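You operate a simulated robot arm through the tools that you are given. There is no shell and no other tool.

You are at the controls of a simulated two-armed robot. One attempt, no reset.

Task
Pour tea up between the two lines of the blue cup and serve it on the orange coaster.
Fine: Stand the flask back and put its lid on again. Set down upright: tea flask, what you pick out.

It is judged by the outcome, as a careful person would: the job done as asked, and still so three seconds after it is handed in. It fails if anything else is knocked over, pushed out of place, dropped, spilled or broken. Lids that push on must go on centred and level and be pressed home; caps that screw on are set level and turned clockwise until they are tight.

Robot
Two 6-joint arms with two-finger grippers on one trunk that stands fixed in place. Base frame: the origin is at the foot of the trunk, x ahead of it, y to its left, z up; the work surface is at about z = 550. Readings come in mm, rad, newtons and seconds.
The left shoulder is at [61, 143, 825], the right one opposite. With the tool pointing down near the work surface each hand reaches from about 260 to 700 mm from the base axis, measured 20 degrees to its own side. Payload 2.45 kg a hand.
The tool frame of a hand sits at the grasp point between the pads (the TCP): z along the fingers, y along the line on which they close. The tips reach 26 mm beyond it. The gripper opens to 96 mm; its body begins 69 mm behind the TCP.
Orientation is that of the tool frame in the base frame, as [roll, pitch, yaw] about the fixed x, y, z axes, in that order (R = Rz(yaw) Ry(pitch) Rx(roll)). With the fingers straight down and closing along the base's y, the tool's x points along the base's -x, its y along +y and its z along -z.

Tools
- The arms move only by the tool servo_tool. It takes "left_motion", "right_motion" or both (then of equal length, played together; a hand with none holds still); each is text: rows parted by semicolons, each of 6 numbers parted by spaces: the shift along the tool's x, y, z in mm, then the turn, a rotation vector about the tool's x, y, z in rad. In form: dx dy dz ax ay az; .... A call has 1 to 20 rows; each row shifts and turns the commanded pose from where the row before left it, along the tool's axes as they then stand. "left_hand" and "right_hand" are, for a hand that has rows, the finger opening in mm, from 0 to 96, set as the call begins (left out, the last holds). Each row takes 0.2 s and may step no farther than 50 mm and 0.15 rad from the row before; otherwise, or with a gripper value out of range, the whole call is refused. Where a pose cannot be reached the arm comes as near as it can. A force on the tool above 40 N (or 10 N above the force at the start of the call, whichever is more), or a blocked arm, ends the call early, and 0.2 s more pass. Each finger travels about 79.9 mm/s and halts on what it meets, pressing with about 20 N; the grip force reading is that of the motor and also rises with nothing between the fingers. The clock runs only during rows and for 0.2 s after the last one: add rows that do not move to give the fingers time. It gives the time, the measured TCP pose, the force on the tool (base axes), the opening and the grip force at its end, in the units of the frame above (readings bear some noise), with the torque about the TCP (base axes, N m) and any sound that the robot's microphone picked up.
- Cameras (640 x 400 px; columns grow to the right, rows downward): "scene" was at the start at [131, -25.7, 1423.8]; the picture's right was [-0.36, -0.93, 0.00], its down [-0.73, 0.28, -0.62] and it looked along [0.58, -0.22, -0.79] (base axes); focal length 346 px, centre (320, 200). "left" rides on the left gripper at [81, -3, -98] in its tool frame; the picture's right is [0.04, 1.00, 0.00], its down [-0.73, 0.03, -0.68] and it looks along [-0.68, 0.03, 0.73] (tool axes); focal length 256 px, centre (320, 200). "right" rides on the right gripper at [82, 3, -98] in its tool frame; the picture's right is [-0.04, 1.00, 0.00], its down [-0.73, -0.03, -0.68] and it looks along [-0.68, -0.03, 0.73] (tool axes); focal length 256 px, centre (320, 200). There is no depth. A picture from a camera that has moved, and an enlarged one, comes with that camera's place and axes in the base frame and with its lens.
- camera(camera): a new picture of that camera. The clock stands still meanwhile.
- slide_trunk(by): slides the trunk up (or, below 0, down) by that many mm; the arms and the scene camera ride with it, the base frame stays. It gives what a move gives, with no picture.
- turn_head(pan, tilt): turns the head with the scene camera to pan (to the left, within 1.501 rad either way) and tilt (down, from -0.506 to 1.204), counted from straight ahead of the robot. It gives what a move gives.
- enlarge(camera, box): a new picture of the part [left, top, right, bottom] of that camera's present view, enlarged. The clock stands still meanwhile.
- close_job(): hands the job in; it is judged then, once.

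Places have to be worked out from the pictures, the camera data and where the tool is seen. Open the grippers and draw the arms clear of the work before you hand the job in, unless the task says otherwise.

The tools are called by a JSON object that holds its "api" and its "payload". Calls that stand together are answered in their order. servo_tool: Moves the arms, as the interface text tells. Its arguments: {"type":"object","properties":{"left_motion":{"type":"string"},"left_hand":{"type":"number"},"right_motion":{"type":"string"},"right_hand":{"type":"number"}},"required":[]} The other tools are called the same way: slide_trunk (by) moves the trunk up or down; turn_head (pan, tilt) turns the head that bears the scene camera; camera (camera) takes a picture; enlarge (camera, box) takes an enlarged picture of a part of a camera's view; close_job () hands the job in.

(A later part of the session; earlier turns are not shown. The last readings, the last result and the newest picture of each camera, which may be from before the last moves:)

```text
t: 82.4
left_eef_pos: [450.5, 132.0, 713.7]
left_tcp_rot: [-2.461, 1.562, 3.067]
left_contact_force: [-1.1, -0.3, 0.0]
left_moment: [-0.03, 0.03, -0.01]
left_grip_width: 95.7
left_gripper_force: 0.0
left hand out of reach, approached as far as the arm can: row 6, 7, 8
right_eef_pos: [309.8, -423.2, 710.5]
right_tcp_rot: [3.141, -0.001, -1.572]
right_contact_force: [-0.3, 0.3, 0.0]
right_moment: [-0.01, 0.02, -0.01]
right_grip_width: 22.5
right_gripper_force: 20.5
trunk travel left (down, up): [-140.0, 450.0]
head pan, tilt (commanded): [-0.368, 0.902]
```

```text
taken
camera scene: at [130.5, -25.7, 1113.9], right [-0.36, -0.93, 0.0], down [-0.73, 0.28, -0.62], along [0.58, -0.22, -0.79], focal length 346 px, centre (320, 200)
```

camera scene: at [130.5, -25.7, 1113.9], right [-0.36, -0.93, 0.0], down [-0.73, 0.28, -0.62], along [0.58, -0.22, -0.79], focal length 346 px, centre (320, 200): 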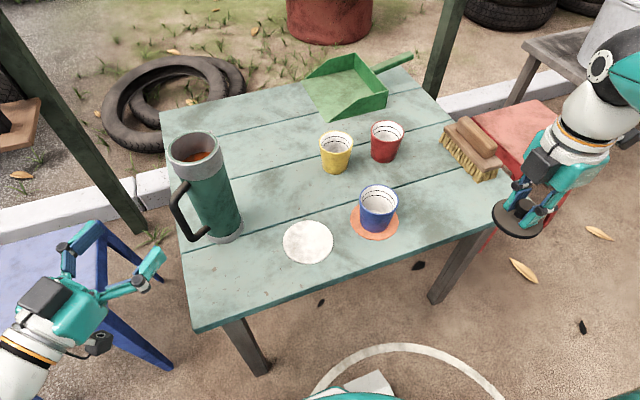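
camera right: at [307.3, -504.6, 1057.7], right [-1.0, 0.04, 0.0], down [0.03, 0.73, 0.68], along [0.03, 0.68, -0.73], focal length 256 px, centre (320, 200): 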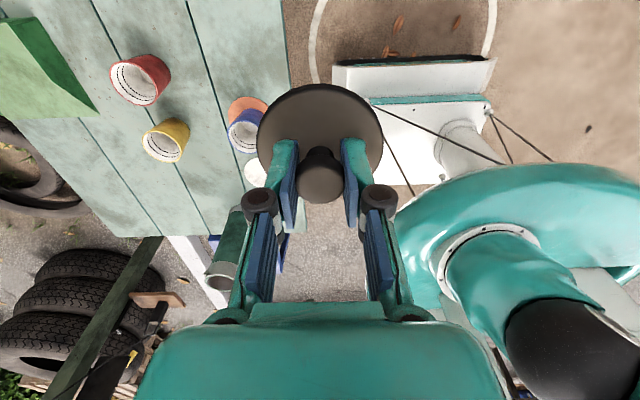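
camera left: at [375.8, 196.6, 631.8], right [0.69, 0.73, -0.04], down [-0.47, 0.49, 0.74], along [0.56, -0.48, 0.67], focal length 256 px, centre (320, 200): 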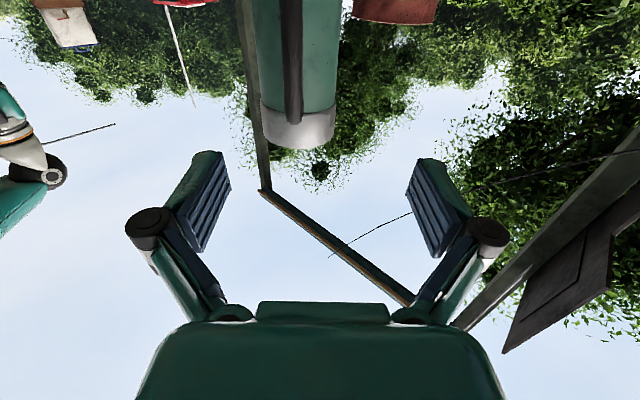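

The elbow limit (wrist ≈330 mm from shoulder) stops me, so the trunk must go down a bit more. I raise the left hand 145 mm, raise and pull back the right hand a bit, then slide the trunk down 140.

{"api": "servo_tool", "payload": {"left_motion": "-24 0 0 0 0 0; -24 0 0 0 0 0; -24 0 0 0 0 0; -24 0 0 0 0 0; -24 0 0 0 0 0; -25 0 0 0 0 0; 0 0 0 0 0 0", "right_motion": "0 6.7 -8.3 0 0 0; 0 6.7 -8.3 0 0 0; 0 6.7 -8.3 0 0 0; 0 6.7 -8.3 0 0 0; 0 6.7 -8.3 0 0 0; 0 6.7 -8.3 0 0 0; 0 0 0 0 0 0"}}

```text
t: 84.0
left_eef_pos: [449.9, 133.1, 861.5]
left_tcp_rot: [-2.868, 1.569, 2.661]
left_contact_force: [-0.4, 0.1, 0.8]
left_moment: [0.01, -0.01, -0.01]
left_grip_width: 95.9
left_gripper_force: 0.1
right_eef_pos: [269.3, -422.2, 760.2]
right_tcp_rot: [-3.141, 0.001, -1.572]
right_contact_force: [-0.8, 0.0, -0.2]
right_moment: [0.01, -0.01, 0.01]
right_grip_width: 22.7
right_gripper_force: 19.9
trunk travel left (down, up): [-140.0, 450.0]
head pan, tilt (commanded): [-0.368, 0.902]
```

Both hands moved as commanded. I slide the trunk down by 140 mm.

{"api": "slide_trunk", "payload": {"by": -140}}

{"api": "camera", "payload": {"camera": "left"}}

{"api": "camera", "payload": {"camera": "scene"}}

{"api": "camera", "payload": {"camera": "right"}}

```text
t: 85.7
left_eef_pos: [449.3, 132.8, 719.7]
left_tcp_rot: [-2.784, 1.57, 2.744]
left_contact_force: [0.1, 0.4, 0.2]
left_moment: [0.01, -0.01, 0.01]
left_grip_width: 96.3
left_gripper_force: 0.0
right_eef_pos: [268.0, -422.9, 619.0]
right_tcp_rot: [-3.141, 0.0, -1.573]
right_contact_force: [-0.5, -0.9, 0.1]
right_moment: [-0.01, -0.02, 0.0]
right_grip_width: 23.0
right_gripper_force: 19.8
trunk travel left (down, up): [0.0, 590.0]
head pan, tilt (commanded): [-0.368, 0.902]
```

```text
taken
camera left: at [375.1, 197.5, 638.2], right [0.68, 0.73, -0.04], down [-0.47, 0.49, 0.73], along [0.55, -0.48, 0.68], focal length 256 px, centre (320, 200)
```

left: 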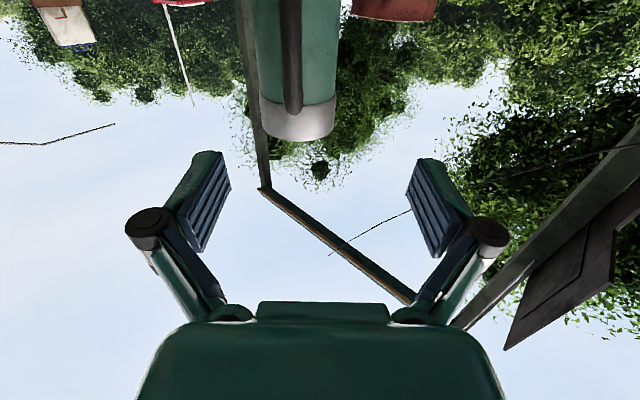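

```text
taken
camera scene: at [130.3, -25.7, 973.9], right [-0.36, -0.93, 0.0], down [-0.73, 0.28, -0.62], along [0.58, -0.22, -0.79], focal length 346 px, centre (320, 200)
```

scene: 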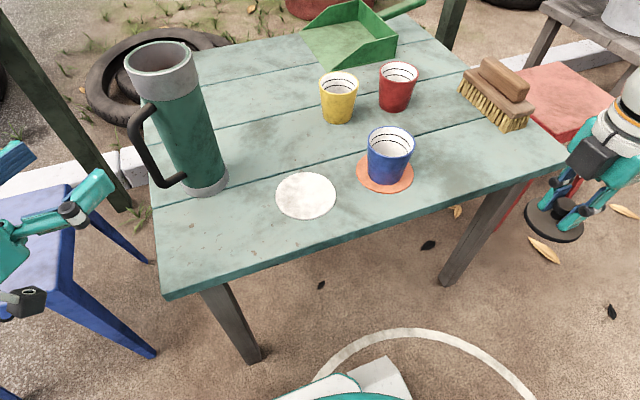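

```text
taken
camera right: at [266.6, -503.6, 717.8], right [-1.0, 0.04, 0.0], down [0.03, 0.73, 0.68], along [0.03, 0.68, -0.73], focal length 256 px, centre (320, 200)
```

right: 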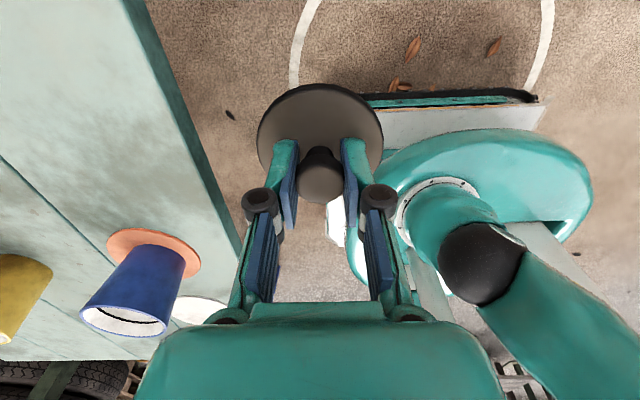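

Aligned in heading: the handle lies in front of the flask axis, which is about 20 mm to the tool's −y side. I shift sideways and down to z≈685, still short of the handle.

{"api": "servo_tool", "payload": {"left_motion": "7 -5 0 0 0 0; 7 -5 0 0 0 0; 7 -5 0 0 0 0; 7 -5 0 0 0 0; 7 0 0 0 0 0; 0 0 0 0 0 0"}}

{"api": "camera", "payload": {"camera": "left"}}

{"api": "camera", "payload": {"camera": "scene"}}

```text
t: 87.1
left_eef_pos: [437.1, 120.0, 686.1]
left_tcp_rot: [-2.612, 1.567, 2.916]
left_contact_force: [-0.8, 0.0, -0.3]
left_moment: [0.0, -0.02, 0.04]
left_grip_width: 95.7
left_gripper_force: 0.1
right_eef_pos: [269.5, -423.2, 621.1]
right_tcp_rot: [3.141, 0.0, -1.571]
right_contact_force: [-0.2, -0.3, -0.8]
right_moment: [0.0, 0.02, -0.02]
right_grip_width: 22.8
right_gripper_force: 20.3
trunk travel left (down, up): [0.0, 590.0]
head pan, tilt (commanded): [-0.368, 0.902]
```

```text
taken
camera left: at [362.4, 184.4, 603.9], right [0.68, 0.73, -0.04], down [-0.47, 0.49, 0.73], along [0.56, -0.48, 0.68], focal length 256 px, centre (320, 200)
```

left: 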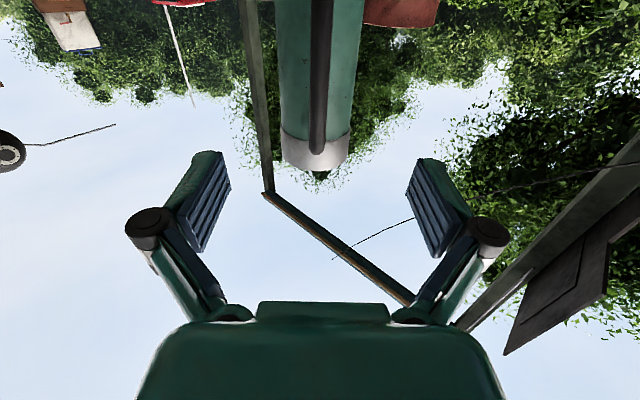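

```text
taken
camera scene: at [130.4, -25.7, 973.9], right [-0.36, -0.93, 0.0], down [-0.73, 0.28, -0.62], along [0.58, -0.22, -0.79], focal length 346 px, centre (320, 200)
```

scene: 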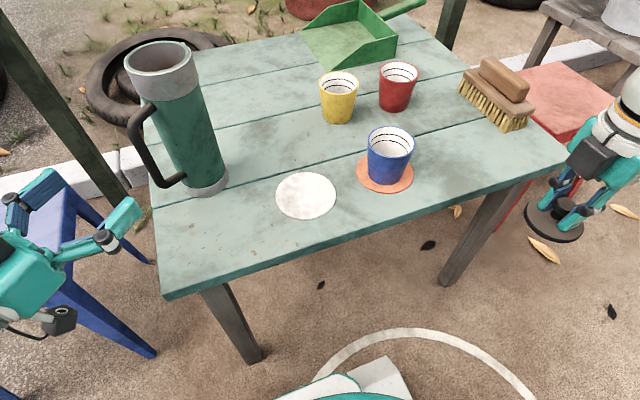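

The flask and handle are centred between the fingers. I advance 100 mm slowly with the hand open.

{"api": "servo_tool", "payload": {"left_motion": "0 0 10 0 0 0; 0 0 15 0 0 0; 0 0 15 0 0 0; 0 0 15 0 0 0; 0 0 15 0 0 0; 0 0 15 0 0 0; 0 0 15 0 0 0; 0 0 0 0 0 0"}}

{"api": "camera", "payload": {"camera": "left"}}

{"api": "enlarge", "payload": {"camera": "scene", "box": [60, 20, 260, 270]}}

```text
t: 88.9
left_eef_pos: [510.3, 50.4, 686.0]
left_tcp_rot: [-2.972, 1.568, 2.557]
left_contact_force: [0.4, -0.2, 0.0]
left_moment: [0.0, 0.0, 0.03]
left_grip_width: 96.0
left_gripper_force: 0.1
right_eef_pos: [269.6, -421.8, 620.8]
right_tcp_rot: [-3.142, -0.002, -1.572]
right_contact_force: [-0.2, 0.5, -0.3]
right_moment: [-0.03, 0.02, 0.03]
right_grip_width: 22.7
right_gripper_force: 20.0
trunk travel left (down, up): [0.0, 590.0]
head pan, tilt (commanded): [-0.368, 0.902]
```

```text
taken
camera left: at [435.1, 114.9, 603.4], right [0.68, 0.73, -0.04], down [-0.47, 0.49, 0.73], along [0.55, -0.48, 0.68], focal length 256 px, centre (320, 200)
```

left: 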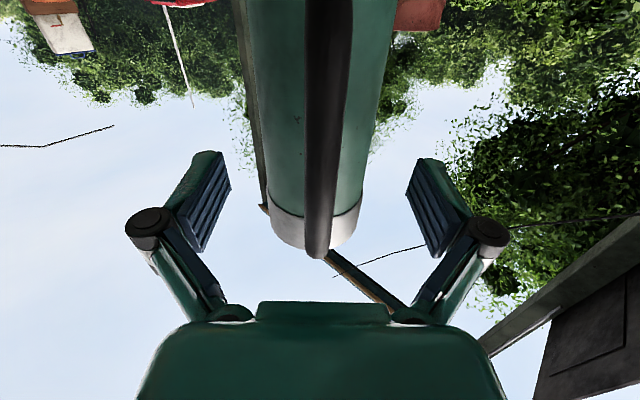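

```text
1.60 times, centred on (160, 145) of scene
camera zoom: at [130.4, -25.7, 973.9], right [-0.36, -0.93, 0.0], down [-0.73, 0.28, -0.62], along [0.58, -0.22, -0.79], focal length 553 px, centre (576, 288)
```

zoom: 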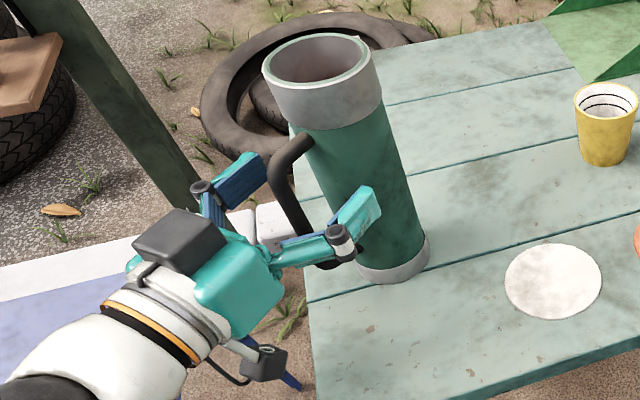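

Good: handle and body are centred between the fingers. I advance another 32 mm and look again.

{"api": "servo_tool", "payload": {"left_motion": "0 0 8 0 0 0; 0 0 8 0 0 0; 0 0 8 0 0 0; 0 0 8 0 0 0; 0 0 0 0 0 0"}}

{"api": "camera", "payload": {"camera": "left"}}

{"api": "enlarge", "payload": {"camera": "scene", "box": [90, 30, 240, 200]}}

```text
t: 90.1
left_eef_pos: [532.9, 26.9, 688.8]
left_tcp_rot: [-2.798, 1.569, 2.73]
left_contact_force: [-0.6, 0.0, 0.1]
left_moment: [0.0, 0.03, 0.04]
left_grip_width: 96.2
left_gripper_force: 0.1
right_eef_pos: [270.0, -422.5, 620.9]
right_tcp_rot: [3.141, 0.0, -1.572]
right_contact_force: [0.7, -0.3, -0.2]
right_moment: [0.03, -0.01, 0.04]
right_grip_width: 22.6
right_gripper_force: 20.3
trunk travel left (down, up): [0.0, 590.0]
head pan, tilt (commanded): [-0.368, 0.902]
```

```text
taken
camera left: at [458.2, 91.8, 604.7], right [0.68, 0.73, -0.04], down [-0.47, 0.49, 0.73], along [0.55, -0.48, 0.68], focal length 256 px, centre (320, 200)
```

left: 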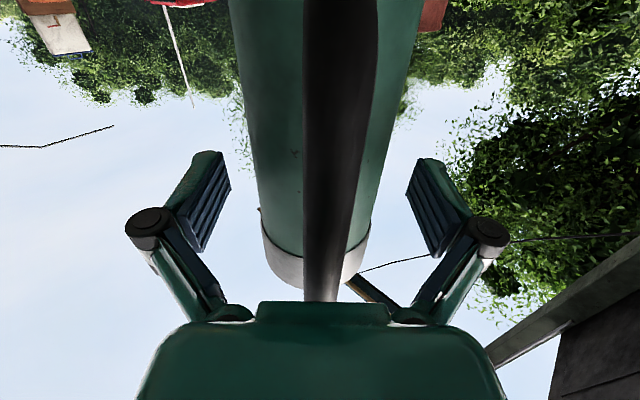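

```text
2.35 times, centred on (165, 115) of scene
camera zoom: at [130.5, -25.7, 973.9], right [-0.36, -0.93, 0.0], down [-0.73, 0.28, -0.62], along [0.58, -0.22, -0.79], focal length 814 px, centre (685, 400)
```

zoom: 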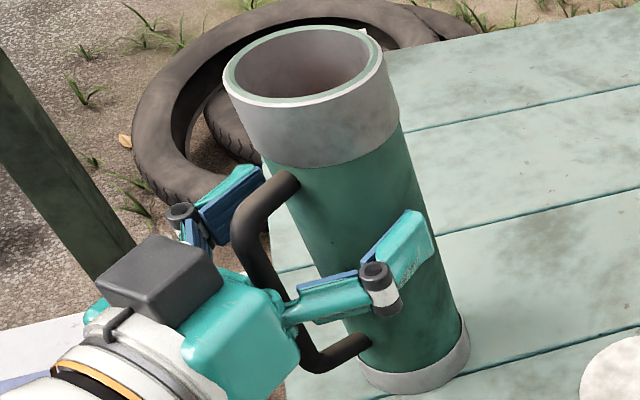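

The palm nears the handle, with the axis about 19 mm beyond the grasp point. I creep forward in 2 mm steps, checking force.

{"api": "servo_tool", "payload": {"left_motion": "0 0 2 0 0 0; 0 0 2 0 0 0; 0 0 2 0 0 0; 0 0 0 0 0 0"}}

{"api": "enlarge", "payload": {"camera": "left", "box": [220, 200, 420, 325]}}

{"api": "enlarge", "payload": {"camera": "scene", "box": [110, 80, 210, 190]}}

```text
t: 91.1
left_eef_pos: [537.1, 24.1, 686.2]
left_tcp_rot: [-2.713, 1.569, 2.815]
left_contact_force: [0.6, -0.3, 0.6]
left_moment: [-0.02, -0.02, -0.01]
left_grip_width: 95.9
left_gripper_force: 0.1
right_eef_pos: [269.7, -422.0, 619.9]
right_tcp_rot: [-3.141, 0.0, -1.572]
right_contact_force: [0.6, -0.2, -0.3]
right_moment: [0.0, 0.0, -0.04]
right_grip_width: 22.7
right_gripper_force: 20.1
trunk travel left (down, up): [0.0, 590.0]
head pan, tilt (commanded): [-0.368, 0.902]
```

```text
3.20 times, centred on (320, 262) of left
camera zoom: at [462.6, 88.3, 603.6], right [0.68, 0.73, -0.04], down [-0.47, 0.49, 0.73], along [0.56, -0.48, 0.68], focal length 819 px, centre (320, 0)
```

zoom: 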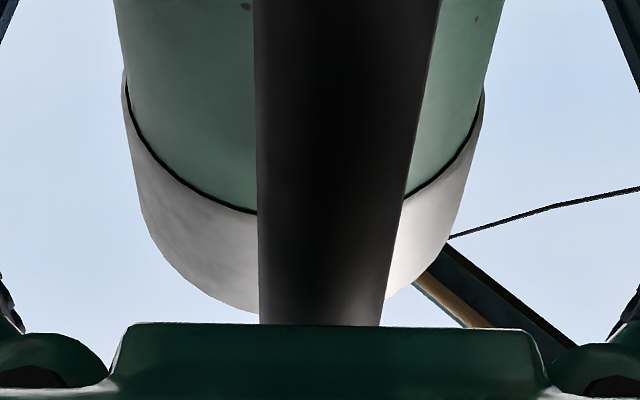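

```text
3.64 times, centred on (160, 135) of scene
camera zoom: at [130.5, -25.7, 973.9], right [-0.36, -0.93, 0.0], down [-0.73, 0.28, -0.62], along [0.58, -0.22, -0.79], focal length 1257 px, centre (902, 436)
```

zoom: 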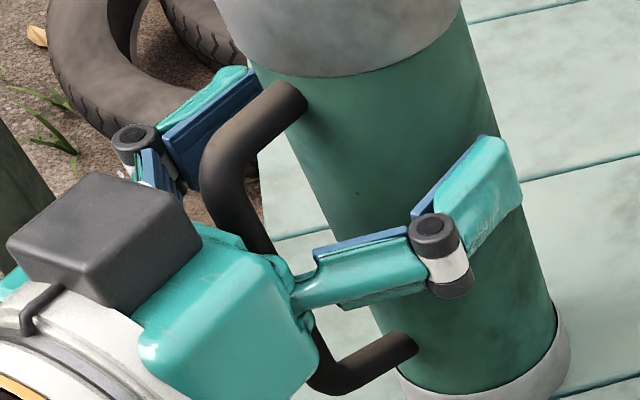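

No contact yet. I go 4 mm more.

{"api": "servo_tool", "payload": {"left_motion": "0 0 1.5 0 0 0; 0 0 1.5 0 0 0; 0 0 1 0 0 0; 0 0 0 0 0 0"}}

{"api": "enlarge", "payload": {"camera": "scene", "box": [110, 80, 210, 190]}}

```text
t: 92.1
left_eef_pos: [540.0, 21.7, 686.4]
left_tcp_rot: [-2.741, 1.57, 2.787]
left_contact_force: [0.3, -0.2, 0.3]
left_moment: [0.0, 0.0, 0.04]
left_grip_width: 95.9
left_gripper_force: 0.1
right_eef_pos: [269.3, -422.6, 620.3]
right_tcp_rot: [3.142, -0.001, -1.571]
right_contact_force: [0.3, 0.0, -1.3]
right_moment: [-0.01, 0.01, -0.01]
right_grip_width: 22.4
right_gripper_force: 20.2
trunk travel left (down, up): [0.0, 590.0]
head pan, tilt (commanded): [-0.368, 0.902]
```

```text
3.64 times, centred on (160, 135) of scene
camera zoom: at [130.5, -25.7, 973.9], right [-0.36, -0.93, 0.0], down [-0.73, 0.28, -0.62], along [0.58, -0.22, -0.79], focal length 1257 px, centre (902, 436)
```

zoom: 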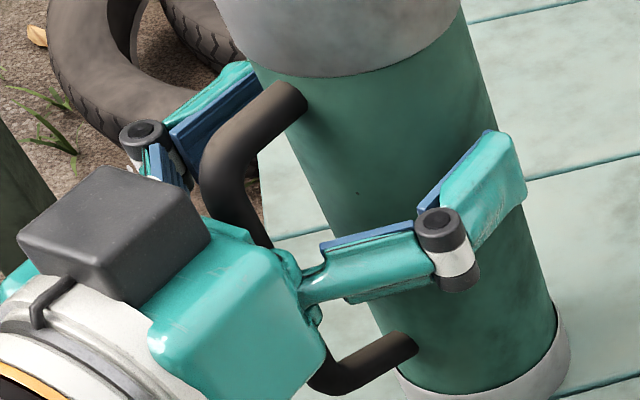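

The grasp point is ~10 mm short of the axis with no contact. I close the left hand on the body.

{"api": "servo_tool", "payload": {"left_motion": "0 0 0 0 0 0; 0 0 0 0 0 0; 0 0 0 0 0 0; 0 0 0 0 0 0", "left_hand": 20}}

{"api": "enlarge", "payload": {"camera": "scene", "box": [90, 30, 250, 210]}}

{"api": "camera", "payload": {"camera": "left"}}

```text
t: 93.1
left_eef_pos: [538.9, 21.7, 685.4]
left_tcp_rot: [-2.712, 1.57, 2.816]
left_contact_force: [-2.0, -1.9, 1.7]
left_moment: [-0.23, 0.04, -0.09]
left_grip_width: 71.0
left_gripper_force: 19.8
right_eef_pos: [269.5, -423.3, 619.7]
right_tcp_rot: [3.142, -0.001, -1.574]
right_contact_force: [1.0, 0.0, -0.4]
right_moment: [-0.07, -0.01, -0.01]
right_grip_width: 22.6
right_gripper_force: 20.4
trunk travel left (down, up): [0.0, 590.0]
head pan, tilt (commanded): [-0.368, 0.902]
```

```text
2.22 times, centred on (170, 120) of scene
camera zoom: at [130.3, -25.9, 973.9], right [-0.36, -0.93, 0.0], down [-0.73, 0.28, -0.62], along [0.58, -0.22, -0.79], focal length 768 px, centre (653, 378)
```

zoom: 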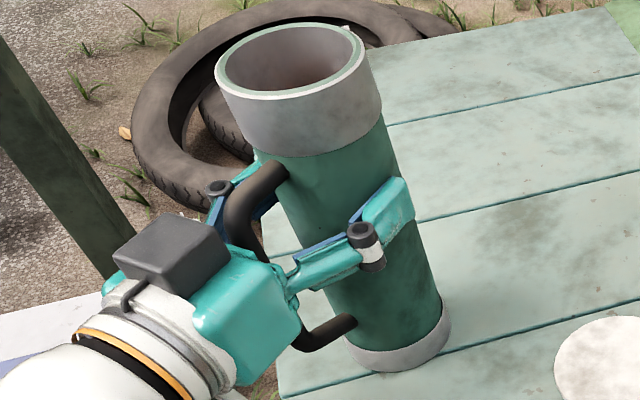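

```text
taken
camera left: at [465.3, 85.9, 603.1], right [0.68, 0.73, -0.04], down [-0.47, 0.49, 0.73], along [0.55, -0.48, 0.68], focal length 256 px, centre (320, 200)
```

left: 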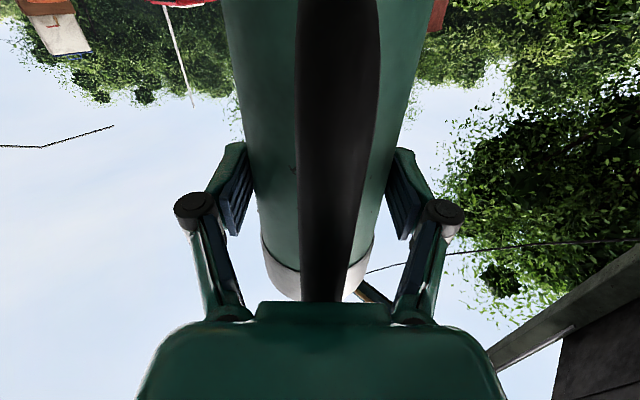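

Gripped at 71 mm, 20 N. I lift by 12 mm slowly to test the hold.

{"api": "servo_tool", "payload": {"left_motion": "-2 0 0 0 0 0; -3 0 0 0 0 0; -3 0 0 0 0 0; -4 0 0 0 0 0; 0 0 0 0 0 0; 0 0 0 0 0 0"}}

{"api": "camera", "payload": {"camera": "left"}}

{"api": "enlarge", "payload": {"camera": "scene", "box": [90, 30, 250, 210]}}

```text
t: 94.5
left_eef_pos: [539.3, 20.5, 697.4]
left_tcp_rot: [-2.738, 1.569, 2.792]
left_contact_force: [0.3, 0.0, -8.8]
left_moment: [0.04, 0.07, 0.01]
left_grip_width: 70.8
left_gripper_force: 19.7
right_eef_pos: [270.0, -421.8, 620.6]
right_tcp_rot: [3.14, 0.002, -1.573]
right_contact_force: [-0.1, -0.3, -0.2]
right_moment: [-0.04, 0.02, -0.01]
right_grip_width: 22.5
right_gripper_force: 19.7
trunk travel left (down, up): [0.0, 590.0]
head pan, tilt (commanded): [-0.368, 0.902]
```

```text
taken
camera left: at [464.9, 85.7, 613.7], right [0.68, 0.73, -0.04], down [-0.47, 0.49, 0.74], along [0.56, -0.48, 0.68], focal length 256 px, centre (320, 200)
```

left: 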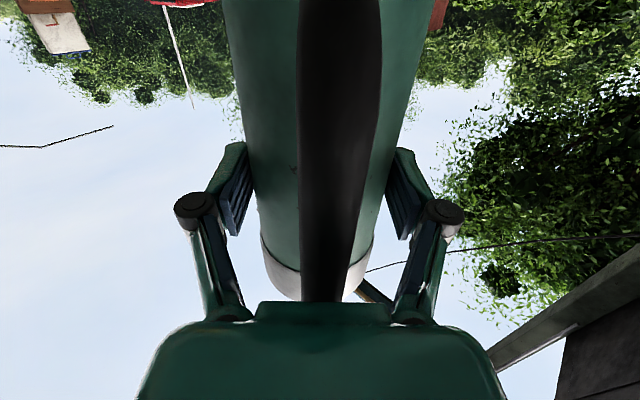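

```text
2.22 times, centred on (170, 120) of scene
camera zoom: at [131.0, -25.7, 973.8], right [-0.36, -0.93, 0.0], down [-0.73, 0.28, -0.62], along [0.58, -0.22, -0.79], focal length 768 px, centre (653, 378)
```

zoom: 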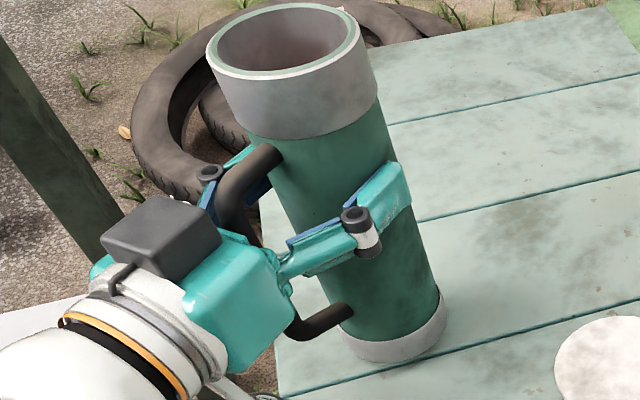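

Lift is steady: about 0.9 kg, hardly any moment, no slip. I raise the whole trunk by 70 mm twice to lift the flask clear.

{"api": "slide_trunk", "payload": {"by": 70}}

{"api": "camera", "payload": {"camera": "left"}}

{"api": "slide_trunk", "payload": {"by": 70}}

{"api": "camera", "payload": {"camera": "scene"}}

{"api": "camera", "payload": {"camera": "right"}}

```text
t: 95.6
left_eef_pos: [539.5, 22.1, 766.3]
left_tcp_rot: [-2.726, 1.57, 2.804]
left_contact_force: [1.1, -0.8, -8.0]
left_moment: [0.02, 0.05, -0.01]
left_grip_width: 70.8
left_gripper_force: 20.2
right_eef_pos: [269.8, -421.9, 691.2]
right_tcp_rot: [3.141, 0.0, -1.573]
right_contact_force: [0.6, -0.9, -1.4]
right_moment: [0.04, 0.0, 0.01]
right_grip_width: 22.8
right_gripper_force: 20.3
trunk travel left (down, up): [-70.0, 520.0]
head pan, tilt (commanded): [-0.368, 0.902]
```

```text
taken
camera left: at [465.0, 85.7, 683.5], right [0.68, 0.73, -0.04], down [-0.47, 0.49, 0.74], along [0.56, -0.48, 0.68], focal length 256 px, centre (320, 200)
```

left: 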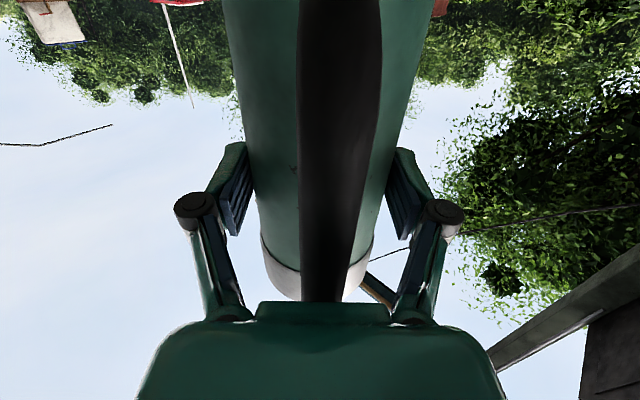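

```text
t: 96.7
left_eef_pos: [538.7, 21.6, 836.5]
left_tcp_rot: [-2.727, 1.566, 2.806]
left_contact_force: [0.5, -0.3, -7.6]
left_moment: [0.03, 0.03, 0.02]
left_grip_width: 70.8
left_gripper_force: 20.0
right_eef_pos: [270.0, -423.1, 758.5]
right_tcp_rot: [3.14, -0.001, -1.572]
right_contact_force: [0.2, -0.4, 0.6]
right_moment: [0.03, 0.01, 0.01]
right_grip_width: 22.5
right_gripper_force: 19.9
trunk travel left (down, up): [-140.0, 450.0]
head pan, tilt (commanded): [-0.368, 0.902]
```

```text
taken
camera scene: at [131.3, -25.7, 1113.7], right [-0.36, -0.93, 0.0], down [-0.73, 0.28, -0.62], along [0.58, -0.22, -0.79], focal length 346 px, centre (320, 200)
```

scene: 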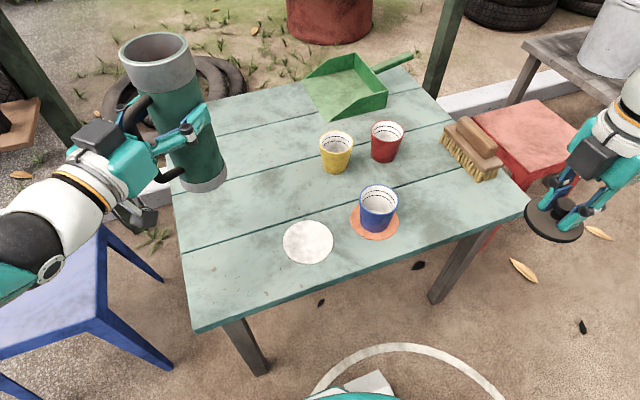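

```text
taken
camera right: at [267.3, -503.6, 857.4], right [-1.0, 0.04, 0.0], down [0.03, 0.73, 0.68], along [0.03, 0.68, -0.73], focal length 256 px, centre (320, 200)
```

right: 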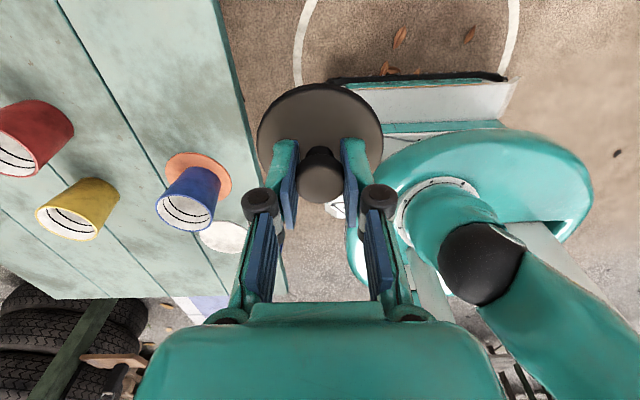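

The flask is clear and upright, and the right camera sees into the blue cup at (185,205). I tilt the flask slightly (0.48 rad, below the pouring angle) to bring the wrist into a better place before carrying it over.

{"api": "servo_tool", "payload": {"left_motion": "0 0 0 0 0.03 0; 0 0 0 0 0.05 0; 0 0 0 0 0.06 0; 0 0 0 0 0.06 0; 0 0 0 0 0.06 0; 0 0 0 0 0.06 0; 0 0 0 0 0.06 0; 0 0 0 0 0.05 0; 0 0 0 0 0.03 0; 0 0 0 0 0.02 0; 0 0 0 0 0 0"}}

{"api": "camera", "payload": {"camera": "scene"}}

{"api": "camera", "payload": {"camera": "left"}}

```text
t: 99.0
left_eef_pos: [537.8, 20.8, 835.8]
left_tcp_rot: [-3.136, 1.087, 2.389]
left_contact_force: [0.0, 0.4, -8.9]
left_moment: [-0.08, -0.08, -0.02]
left_grip_width: 70.7
left_gripper_force: 20.0
right_eef_pos: [269.7, -423.0, 760.4]
right_tcp_rot: [3.141, 0.001, -1.573]
right_contact_force: [0.8, 0.2, -1.0]
right_moment: [0.02, -0.01, -0.02]
right_grip_width: 22.5
right_gripper_force: 19.8
trunk travel left (down, up): [-140.0, 450.0]
head pan, tilt (commanded): [-0.368, 0.902]
```

```text
taken
camera scene: at [131.1, -25.7, 1113.8], right [-0.36, -0.93, 0.0], down [-0.73, 0.28, -0.62], along [0.58, -0.22, -0.79], focal length 346 px, centre (320, 200)
```

scene: 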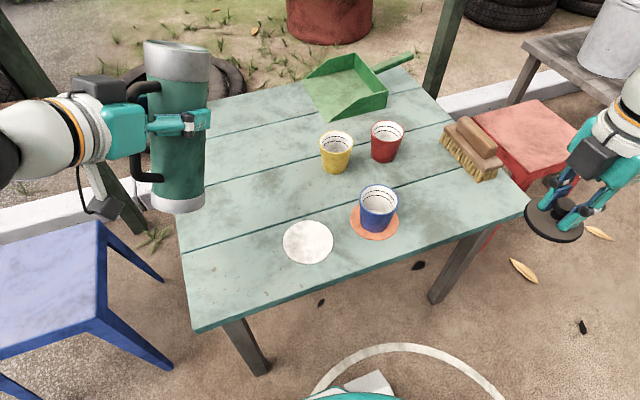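

```text
taken
camera left: at [445.0, 103.4, 808.3], right [0.67, 0.74, -0.04], down [-0.17, 0.2, 0.96], along [0.72, -0.64, 0.26], focal length 256 px, centre (320, 200)
```

left: 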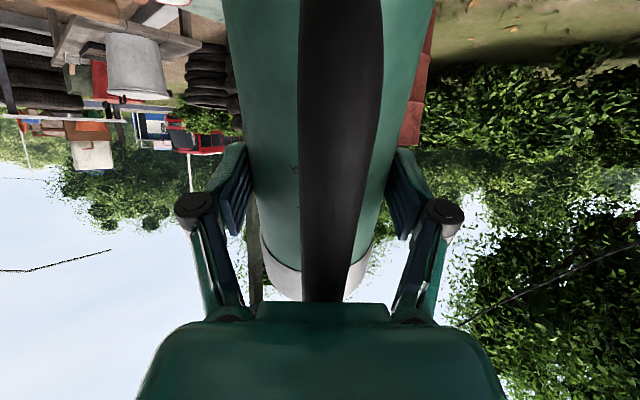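

Tilt 0.48 rad, grip unchanged. I carry the flask toward the cup, at first half way, slowly.

{"api": "servo_tool", "payload": {"left_motion": "0.9 -5.3 1.1 0 0 0; 1.8 -10.7 2.2 0 0 0; 2.7 -16 3.4 0 0 0; 3.1 -18.7 3.9 0 0 0; 3.1 -18.7 3.9 0 0 0; 3.1 -18.7 3.9 0 0 0; 3.1 -18.7 3.9 0 0 0; 2.7 -16 3.4 0 0 0; 1.8 -10.7 2.2 0 0 0; 0 0 0 0 0 0"}}

{"api": "camera", "payload": {"camera": "scene"}}

{"api": "camera", "payload": {"camera": "right"}}

```text
t: 101.2
left_eef_pos: [458.9, -85.4, 803.5]
left_tcp_rot: [-3.139, 1.088, 2.39]
left_contact_force: [0.5, 0.0, -7.8]
left_moment: [-0.05, -0.05, 0.02]
left_grip_width: 70.7
left_gripper_force: 19.9
right_eef_pos: [270.3, -422.3, 760.2]
right_tcp_rot: [-3.142, 0.001, -1.573]
right_contact_force: [-0.1, -0.8, -1.3]
right_moment: [0.0, 0.01, 0.01]
right_grip_width: 22.6
right_gripper_force: 19.7
trunk travel left (down, up): [-140.0, 450.0]
head pan, tilt (commanded): [-0.368, 0.902]
```

```text
taken
camera scene: at [131.0, -25.8, 1113.8], right [-0.36, -0.93, 0.0], down [-0.73, 0.28, -0.62], along [0.58, -0.22, -0.79], focal length 346 px, centre (320, 200)
```

scene: 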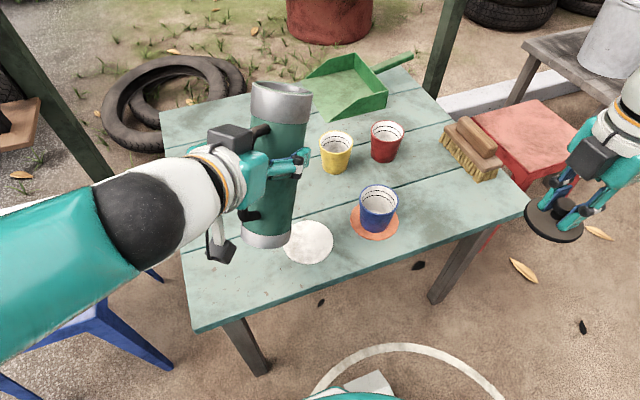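

```text
taken
camera right: at [267.1, -503.7, 857.5], right [-1.0, 0.04, 0.0], down [0.03, 0.73, 0.68], along [0.03, 0.68, -0.73], focal length 256 px, centre (320, 200)
```

right: 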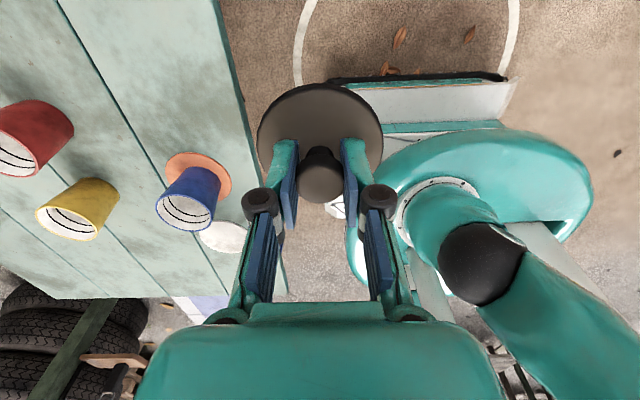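

Half way, all steady. I carry on to the place beside the cup.

{"api": "servo_tool", "payload": {"left_motion": "0.9 -5.4 1.1 0 0 0; 1.9 -10.9 2.2 0 0 0; 2.8 -16.3 3.3 0 0 0; 3.3 -19 3.9 0 0 0; 3.3 -19 3.9 0 0 0; 3.3 -19 3.9 0 0 0; 2.8 -16.3 3.3 0 0 0; 2.3 -13.6 2.8 0 0 0; 1.9 -10.9 2.2 0 0 0; 0.8 -5.5 1.1 0 0 0; 0 0 0 0 0 0"}}

{"api": "camera", "payload": {"camera": "scene"}}

{"api": "camera", "payload": {"camera": "right"}}

```text
t: 103.8
left_eef_pos: [417.1, -156.3, 773.6]
left_tcp_rot: [-3.069, 1.086, 2.557]
left_contact_force: [0.9, 0.0, -8.0]
left_moment: [-0.07, -0.08, 0.01]
left_grip_width: 71.0
left_gripper_force: 20.2
right_eef_pos: [270.4, -423.2, 759.2]
right_tcp_rot: [3.14, 0.0, -1.572]
right_contact_force: [0.2, -0.1, -0.7]
right_moment: [0.01, 0.0, 0.02]
right_grip_width: 22.5
right_gripper_force: 20.0
trunk travel left (down, up): [-140.0, 450.0]
head pan, tilt (commanded): [-0.368, 0.902]
stopped in row 11 (left hand): the arm was blocked; the commanded pose is now the measured one
```

```text
taken
camera scene: at [131.1, -25.8, 1113.1], right [-0.36, -0.93, 0.0], down [-0.73, 0.28, -0.62], along [0.58, -0.22, -0.79], focal length 346 px, centre (320, 200)
```

scene: 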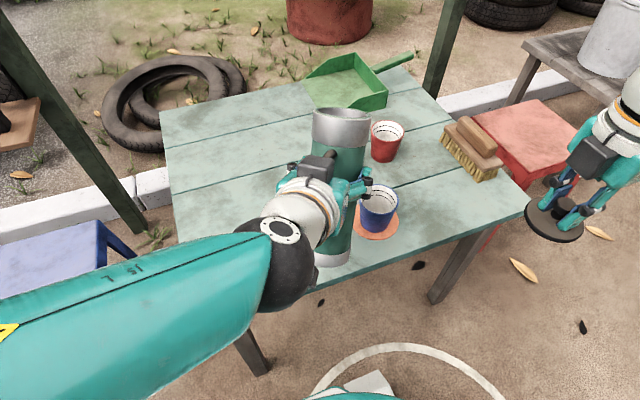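

```text
taken
camera right: at [267.2, -503.8, 857.2], right [-1.0, 0.04, 0.0], down [0.03, 0.73, 0.68], along [0.03, 0.68, -0.73], focal length 256 px, centre (320, 200)
```

right: 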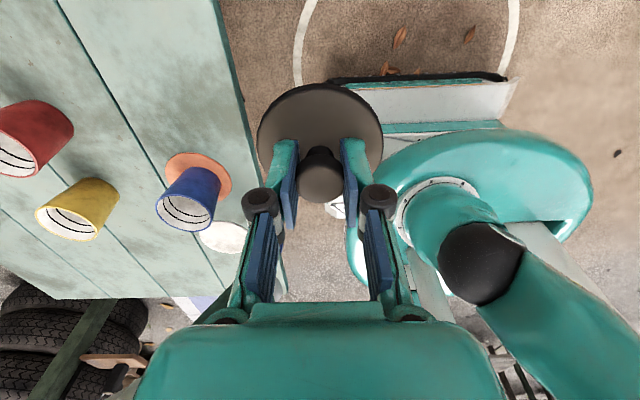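

The left forearm touched the head, so that inboard place is not usable with this heading. I back off along the same way; then I will turn the flask to pour toward −y, with the wrist farther out in front.

{"api": "servo_tool", "payload": {"left_motion": "-2 6 -2 0 0 0; -4 13 -4 0 0 0; -5 17 -5 0 0 0; -5 17 -5 0 0 0; -5 17 -5 0 0 0; -3.6 10.9 -2.6 0 0 0; 0 0 0 0 0 0"}}

{"api": "camera", "payload": {"camera": "scene"}}

{"api": "camera", "payload": {"camera": "left"}}

```text
t: 105.5
left_eef_pos: [459.1, -89.0, 802.5]
left_tcp_rot: [-3.07, 1.09, 2.551]
left_contact_force: [1.2, -0.2, -7.7]
left_moment: [-0.04, -0.07, 0.01]
left_grip_width: 70.5
left_gripper_force: 19.7
right_eef_pos: [269.4, -421.8, 760.4]
right_tcp_rot: [3.141, 0.0, -1.572]
right_contact_force: [-0.5, -0.5, -0.4]
right_moment: [-0.02, -0.01, 0.01]
right_grip_width: 22.3
right_gripper_force: 19.9
trunk travel left (down, up): [-140.0, 450.0]
head pan, tilt (commanded): [-0.368, 0.902]
```

```text
taken
camera scene: at [131.0, -25.7, 1113.8], right [-0.36, -0.93, 0.0], down [-0.73, 0.28, -0.62], along [0.58, -0.22, -0.79], focal length 346 px, centre (320, 200)
```

scene: 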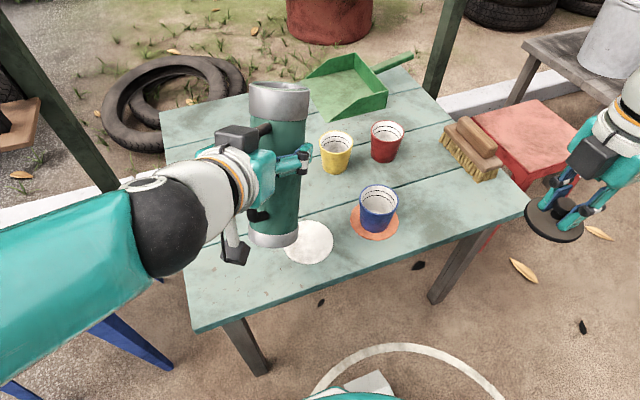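

```text
taken
camera left: at [357.0, -16.7, 774.9], right [0.59, 0.8, -0.07], down [-0.17, 0.21, 0.96], along [0.79, -0.56, 0.26], focal length 256 px, centre (320, 200)
```

left: 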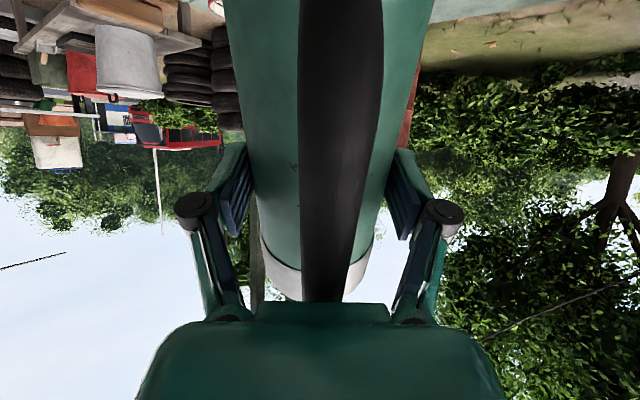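

Backed off cleanly. Now I turn the flask about the vertical toward −y (about −52°), slowly, keeping its tilt.

{"api": "servo_tool", "payload": {"left_motion": "0 0 0 0.03 0.001 0.016; 0 0 0 0.0573 0.0022 0.0329; 0 0 0 0.0573 0.0022 0.0329; 0 0 0 0.0573 0.0022 0.0329; 0 0 0 0.0573 0.0022 0.0329; 0 0 0 0.0573 0.0022 0.0329; 0 0 0 0.0573 0.0022 0.0329; 0 0 0 0.0573 0.0022 0.0329; 0 0 0 0 0 0"}}

{"api": "camera", "payload": {"camera": "scene"}}

```text
t: 107.5
left_eef_pos: [457.0, -79.7, 792.3]
left_tcp_rot: [-3.106, 1.024, 2.292]
left_contact_force: [0.7, 0.5, -7.5]
left_moment: [-0.08, -0.06, 0.01]
left_grip_width: 70.8
left_gripper_force: 19.8
left hand out of reach, approached as far as the arm can: row 4, 6, 8
right_eef_pos: [270.6, -421.9, 760.2]
right_tcp_rot: [-3.14, 0.001, -1.573]
right_contact_force: [-1.2, -1.1, -0.6]
right_moment: [0.03, -0.05, 0.03]
right_grip_width: 22.6
right_gripper_force: 20.4
trunk travel left (down, up): [-140.0, 450.0]
head pan, tilt (commanded): [-0.368, 0.902]
```

```text
taken
camera scene: at [131.0, -25.8, 1113.8], right [-0.36, -0.93, 0.0], down [-0.73, 0.28, -0.62], along [0.58, -0.22, -0.79], focal length 346 px, centre (320, 200)
```

scene: 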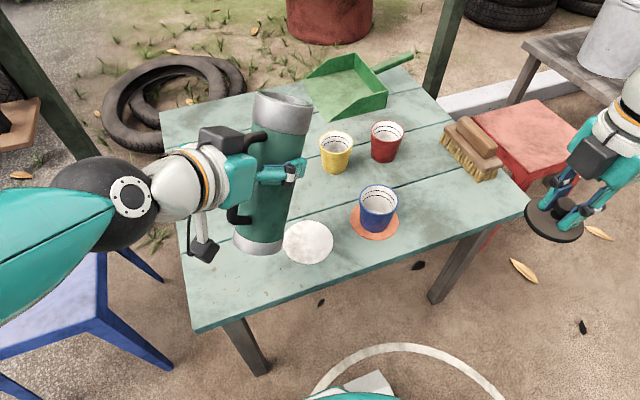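

The wrist runs into its limit near −49° here, and the more inboard place is blocked by the head, so pouring over the coaster with this arm is not practical. New plan: bring the empty cup to a spot the left arm reaches well (about (580,−145)), pour there, then carry the filled cup to the coaster. First I take the flask back to the left and set it upright in the air.

{"api": "servo_tool", "payload": {"left_motion": "-0.9 8.9 -4.9 0 0 0; -1.8 17.8 -9.8 0 0 0; -1.8 17.8 -9.8 0 0 0; -1.8 17.8 -9.8 0 0 0; -1.8 17.8 -9.8 0 0 0; -1.8 17.8 -9.8 0 0 0; -1.8 17.8 -9.8 0 0 0; -0.9 8.9 -4.9 0 0 0; 0 0 0 0 -0.03 0.0022; 0 0 0 0 -0.055 0.0022; 0 0 0 0 -0.055 0.0022; 0 0 0 0 -0.055 0.0022; 0 0 0 0 -0.055 0.0022; 0 0 0 0 -0.055 0.0022; 0 0 0 0 -0.055 0.0022; 0 0 0 0 -0.055 0.0022; 0 0 0 0 -0.055 0.0022; 0 0 0 0 -0.03 0.0022; 0 0 0 0 0 0"}}

{"api": "camera", "payload": {"camera": "scene"}}

{"api": "camera", "payload": {"camera": "left"}}

```text
t: 111.5
left_eef_pos: [520.9, 40.0, 837.2]
left_tcp_rot: [3.087, 1.525, 2.201]
left_contact_force: [0.3, -0.4, -8.9]
left_moment: [0.06, 0.05, 0.0]
left_grip_width: 70.7
left_gripper_force: 20.3
right_eef_pos: [270.4, -423.4, 761.1]
right_tcp_rot: [3.139, 0.0, -1.57]
right_contact_force: [-0.3, -0.6, -1.4]
right_moment: [0.01, 0.04, -0.01]
right_grip_width: 22.3
right_gripper_force: 19.7
trunk travel left (down, up): [-140.0, 450.0]
head pan, tilt (commanded): [-0.368, 0.902]
```

```text
taken
camera scene: at [131.1, -25.7, 1113.8], right [-0.36, -0.93, 0.0], down [-0.73, 0.28, -0.62], along [0.58, -0.22, -0.79], focal length 346 px, centre (320, 200)
```

scene: 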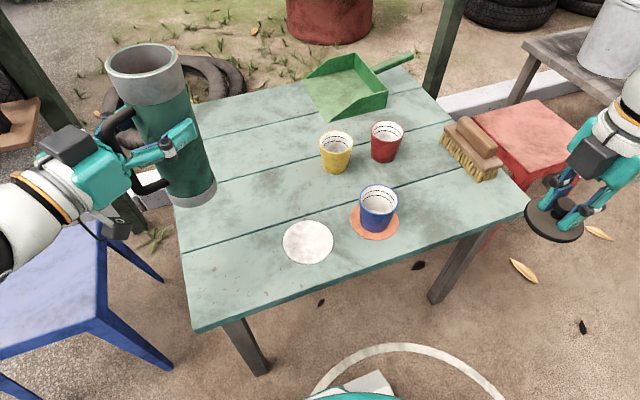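

```text
taken
camera left: at [454.4, 116.3, 757.9], right [0.77, 0.63, -0.04], down [-0.39, 0.52, 0.76], along [0.5, -0.58, 0.65], focal length 256 px, centre (320, 200)
```

left: 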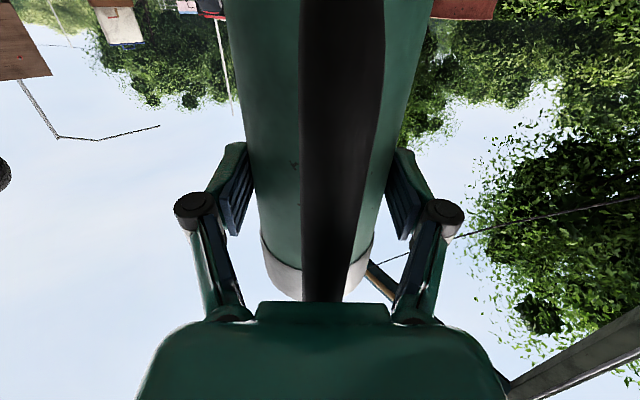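

The flask hangs upright and safe on the left. I raise the trunk 100 mm for the right arm's reach and will set the lid down on the free table area around (450,−420).

{"api": "slide_trunk", "payload": {"by": 100}}

{"api": "servo_tool", "payload": {"right_motion": "-1 -10 0 0 0 0; 0 -25 0 0 0 0; 0 -30 0 0 0 0; 0 -35 0 0 0 0; 0 -35 0 0 0 0; 0 -30 0 0 0 0; 0 -15 0 0 0 0; 0 0 20 0 0 0; 0 0 30 0 0 0; 0 0 35 0 0 0; 0 0 35 0 0 0; 0 0 35 0 0 0; 0 0 30 0 0 0; 0 0 20 0 0 0; 0 0 0 0 0 0"}}

{"api": "camera", "payload": {"camera": "scene"}}

{"api": "camera", "payload": {"camera": "right"}}

```text
t: 112.8
left_eef_pos: [522.3, 39.9, 937.4]
left_tcp_rot: [3.097, 1.525, 2.207]
left_contact_force: [0.0, -0.1, -8.9]
left_moment: [0.08, 0.05, 0.01]
left_grip_width: 70.9
left_gripper_force: 19.7
right_eef_pos: [269.7, -423.1, 860.2]
right_tcp_rot: [3.141, -0.002, -1.573]
right_contact_force: [0.2, 0.9, -0.8]
right_moment: [0.02, 0.01, -0.02]
right_grip_width: 22.1
right_gripper_force: 21.0
trunk travel left (down, up): [-240.0, 350.0]
head pan, tilt (commanded): [-0.368, 0.902]
```

```text
t: 116.0
left_eef_pos: [521.8, 39.4, 936.0]
left_tcp_rot: [3.096, 1.526, 2.211]
left_contact_force: [-0.2, 0.6, -9.3]
left_moment: [0.04, 0.06, 0.0]
left_grip_width: 70.6
left_gripper_force: 20.4
right_eef_pos: [451.4, -422.4, 651.2]
right_tcp_rot: [-3.14, 0.0, -1.572]
right_contact_force: [0.0, 0.0, -1.2]
right_moment: [-0.02, 0.0, 0.01]
right_grip_width: 22.0
right_gripper_force: 20.0
trunk travel left (down, up): [-240.0, 350.0]
head pan, tilt (commanded): [-0.368, 0.902]
```

```text
taken
camera scene: at [131.5, -25.7, 1213.7], right [-0.36, -0.93, 0.0], down [-0.73, 0.28, -0.62], along [0.58, -0.22, -0.79], focal length 346 px, centre (320, 200)
```

scene: 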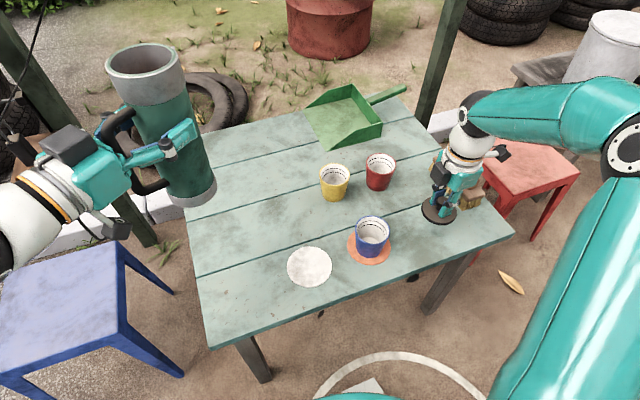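

```text
taken
camera right: at [447.6, -503.7, 749.8], right [-1.0, 0.04, 0.0], down [0.03, 0.73, 0.68], along [0.03, 0.68, -0.73], focal length 256 px, centre (320, 200)
```

right: 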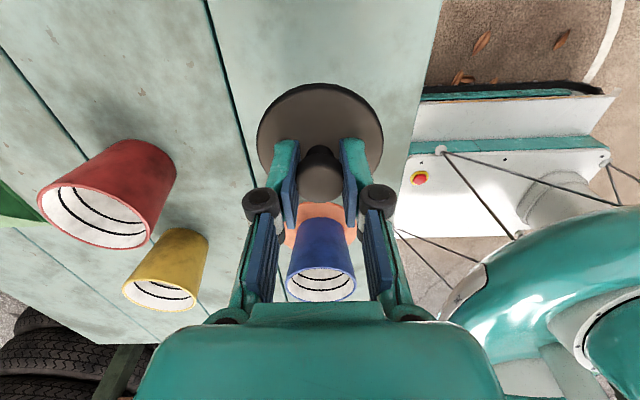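

The lid hovers over free table. I lower it until contact.

{"api": "servo_tool", "payload": {"right_motion": "0 0 10 0 0 0; 0 0 10 0 0 0; 0 0 10 0 0 0; 0 0 5 0 0 0; 0 0 3 0 0 0; 0 0 0 0 0 0"}}

{"api": "enlarge", "payload": {"camera": "scene", "box": [390, 130, 510, 240]}}

```text
t: 117.4
left_eef_pos: [522.2, 40.0, 936.2]
left_tcp_rot: [3.096, 1.526, 2.209]
left_contact_force: [0.0, 0.0, -9.2]
left_moment: [0.05, 0.03, -0.01]
left_grip_width: 70.9
left_gripper_force: 19.8
right_eef_pos: [450.4, -422.7, 616.1]
right_tcp_rot: [3.14, 0.0, -1.572]
right_contact_force: [-0.4, -0.2, -0.5]
right_moment: [0.02, 0.0, -0.03]
right_grip_width: 21.5
right_gripper_force: 20.4
trunk travel left (down, up): [-240.0, 350.0]
head pan, tilt (commanded): [-0.368, 0.902]
```

```text
3.64 times, centred on (450, 185) of scene
camera zoom: at [131.5, -25.7, 1213.7], right [-0.36, -0.93, 0.0], down [-0.73, 0.28, -0.62], along [0.58, -0.22, -0.79], focal length 1257 px, centre (-153, 254)
```

zoom: 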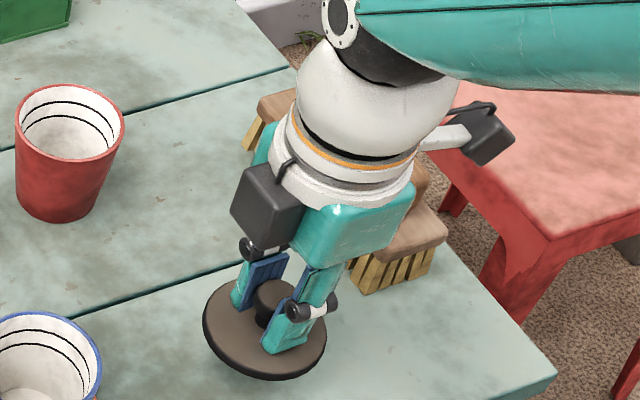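

Not yet touching. I continue in 2 mm steps.

{"api": "servo_tool", "payload": {"right_motion": "0 0 2 0 0 0; 0 0 2 0 0 0; 0 0 2 0 0 0; 0 0 2 0 0 0; 0 0 0 0 0 0"}}

{"api": "servo_tool", "payload": {"right_motion": "0 0 1.5 0 0 0; 0 0 1.5 0 0 0; 0 0 0 0 0 0"}}

{"api": "enlarge", "payload": {"camera": "scene", "box": [390, 150, 490, 240]}}

```text
t: 118.6
left_eef_pos: [522.1, 39.5, 936.6]
left_tcp_rot: [3.098, 1.526, 2.211]
left_contact_force: [0.3, 0.4, -8.3]
left_moment: [0.05, 0.04, 0.0]
left_grip_width: 71.1
left_gripper_force: 20.2
right_eef_pos: [450.6, -422.8, 607.6]
right_tcp_rot: [3.139, 0.0, -1.573]
right_contact_force: [-0.5, 1.1, -0.6]
right_moment: [0.03, -0.01, 0.02]
right_grip_width: 21.7
right_gripper_force: 19.9
trunk travel left (down, up): [-240.0, 350.0]
head pan, tilt (commanded): [-0.368, 0.902]
```

```text
t: 119.4
left_eef_pos: [521.6, 40.3, 936.0]
left_tcp_rot: [3.096, 1.527, 2.209]
left_contact_force: [0.8, 0.1, -8.7]
left_moment: [0.04, 0.05, -0.02]
left_grip_width: 70.9
left_gripper_force: 20.0
right_eef_pos: [450.9, -423.1, 605.7]
right_tcp_rot: [3.14, 0.0, -1.57]
right_contact_force: [0.3, -0.5, -0.6]
right_moment: [0.0, -0.03, -0.01]
right_grip_width: 21.3
right_gripper_force: 20.0
trunk travel left (down, up): [-240.0, 350.0]
head pan, tilt (commanded): [-0.368, 0.902]
```

```text
4.44 times, centred on (440, 195) of scene
camera zoom: at [131.5, -25.7, 1213.7], right [-0.36, -0.93, 0.0], down [-0.73, 0.28, -0.62], along [0.58, -0.22, -0.79], focal length 1537 px, centre (-213, 222)
```

zoom: 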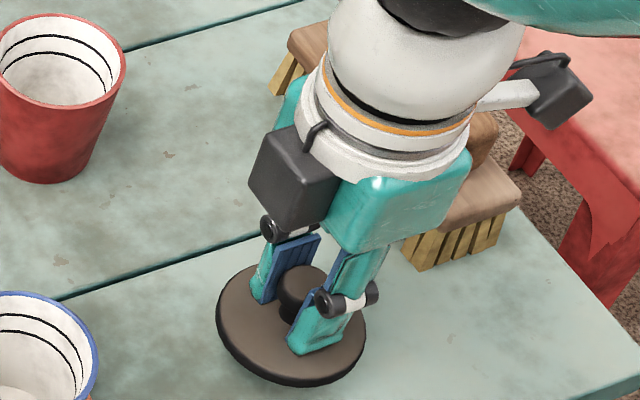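

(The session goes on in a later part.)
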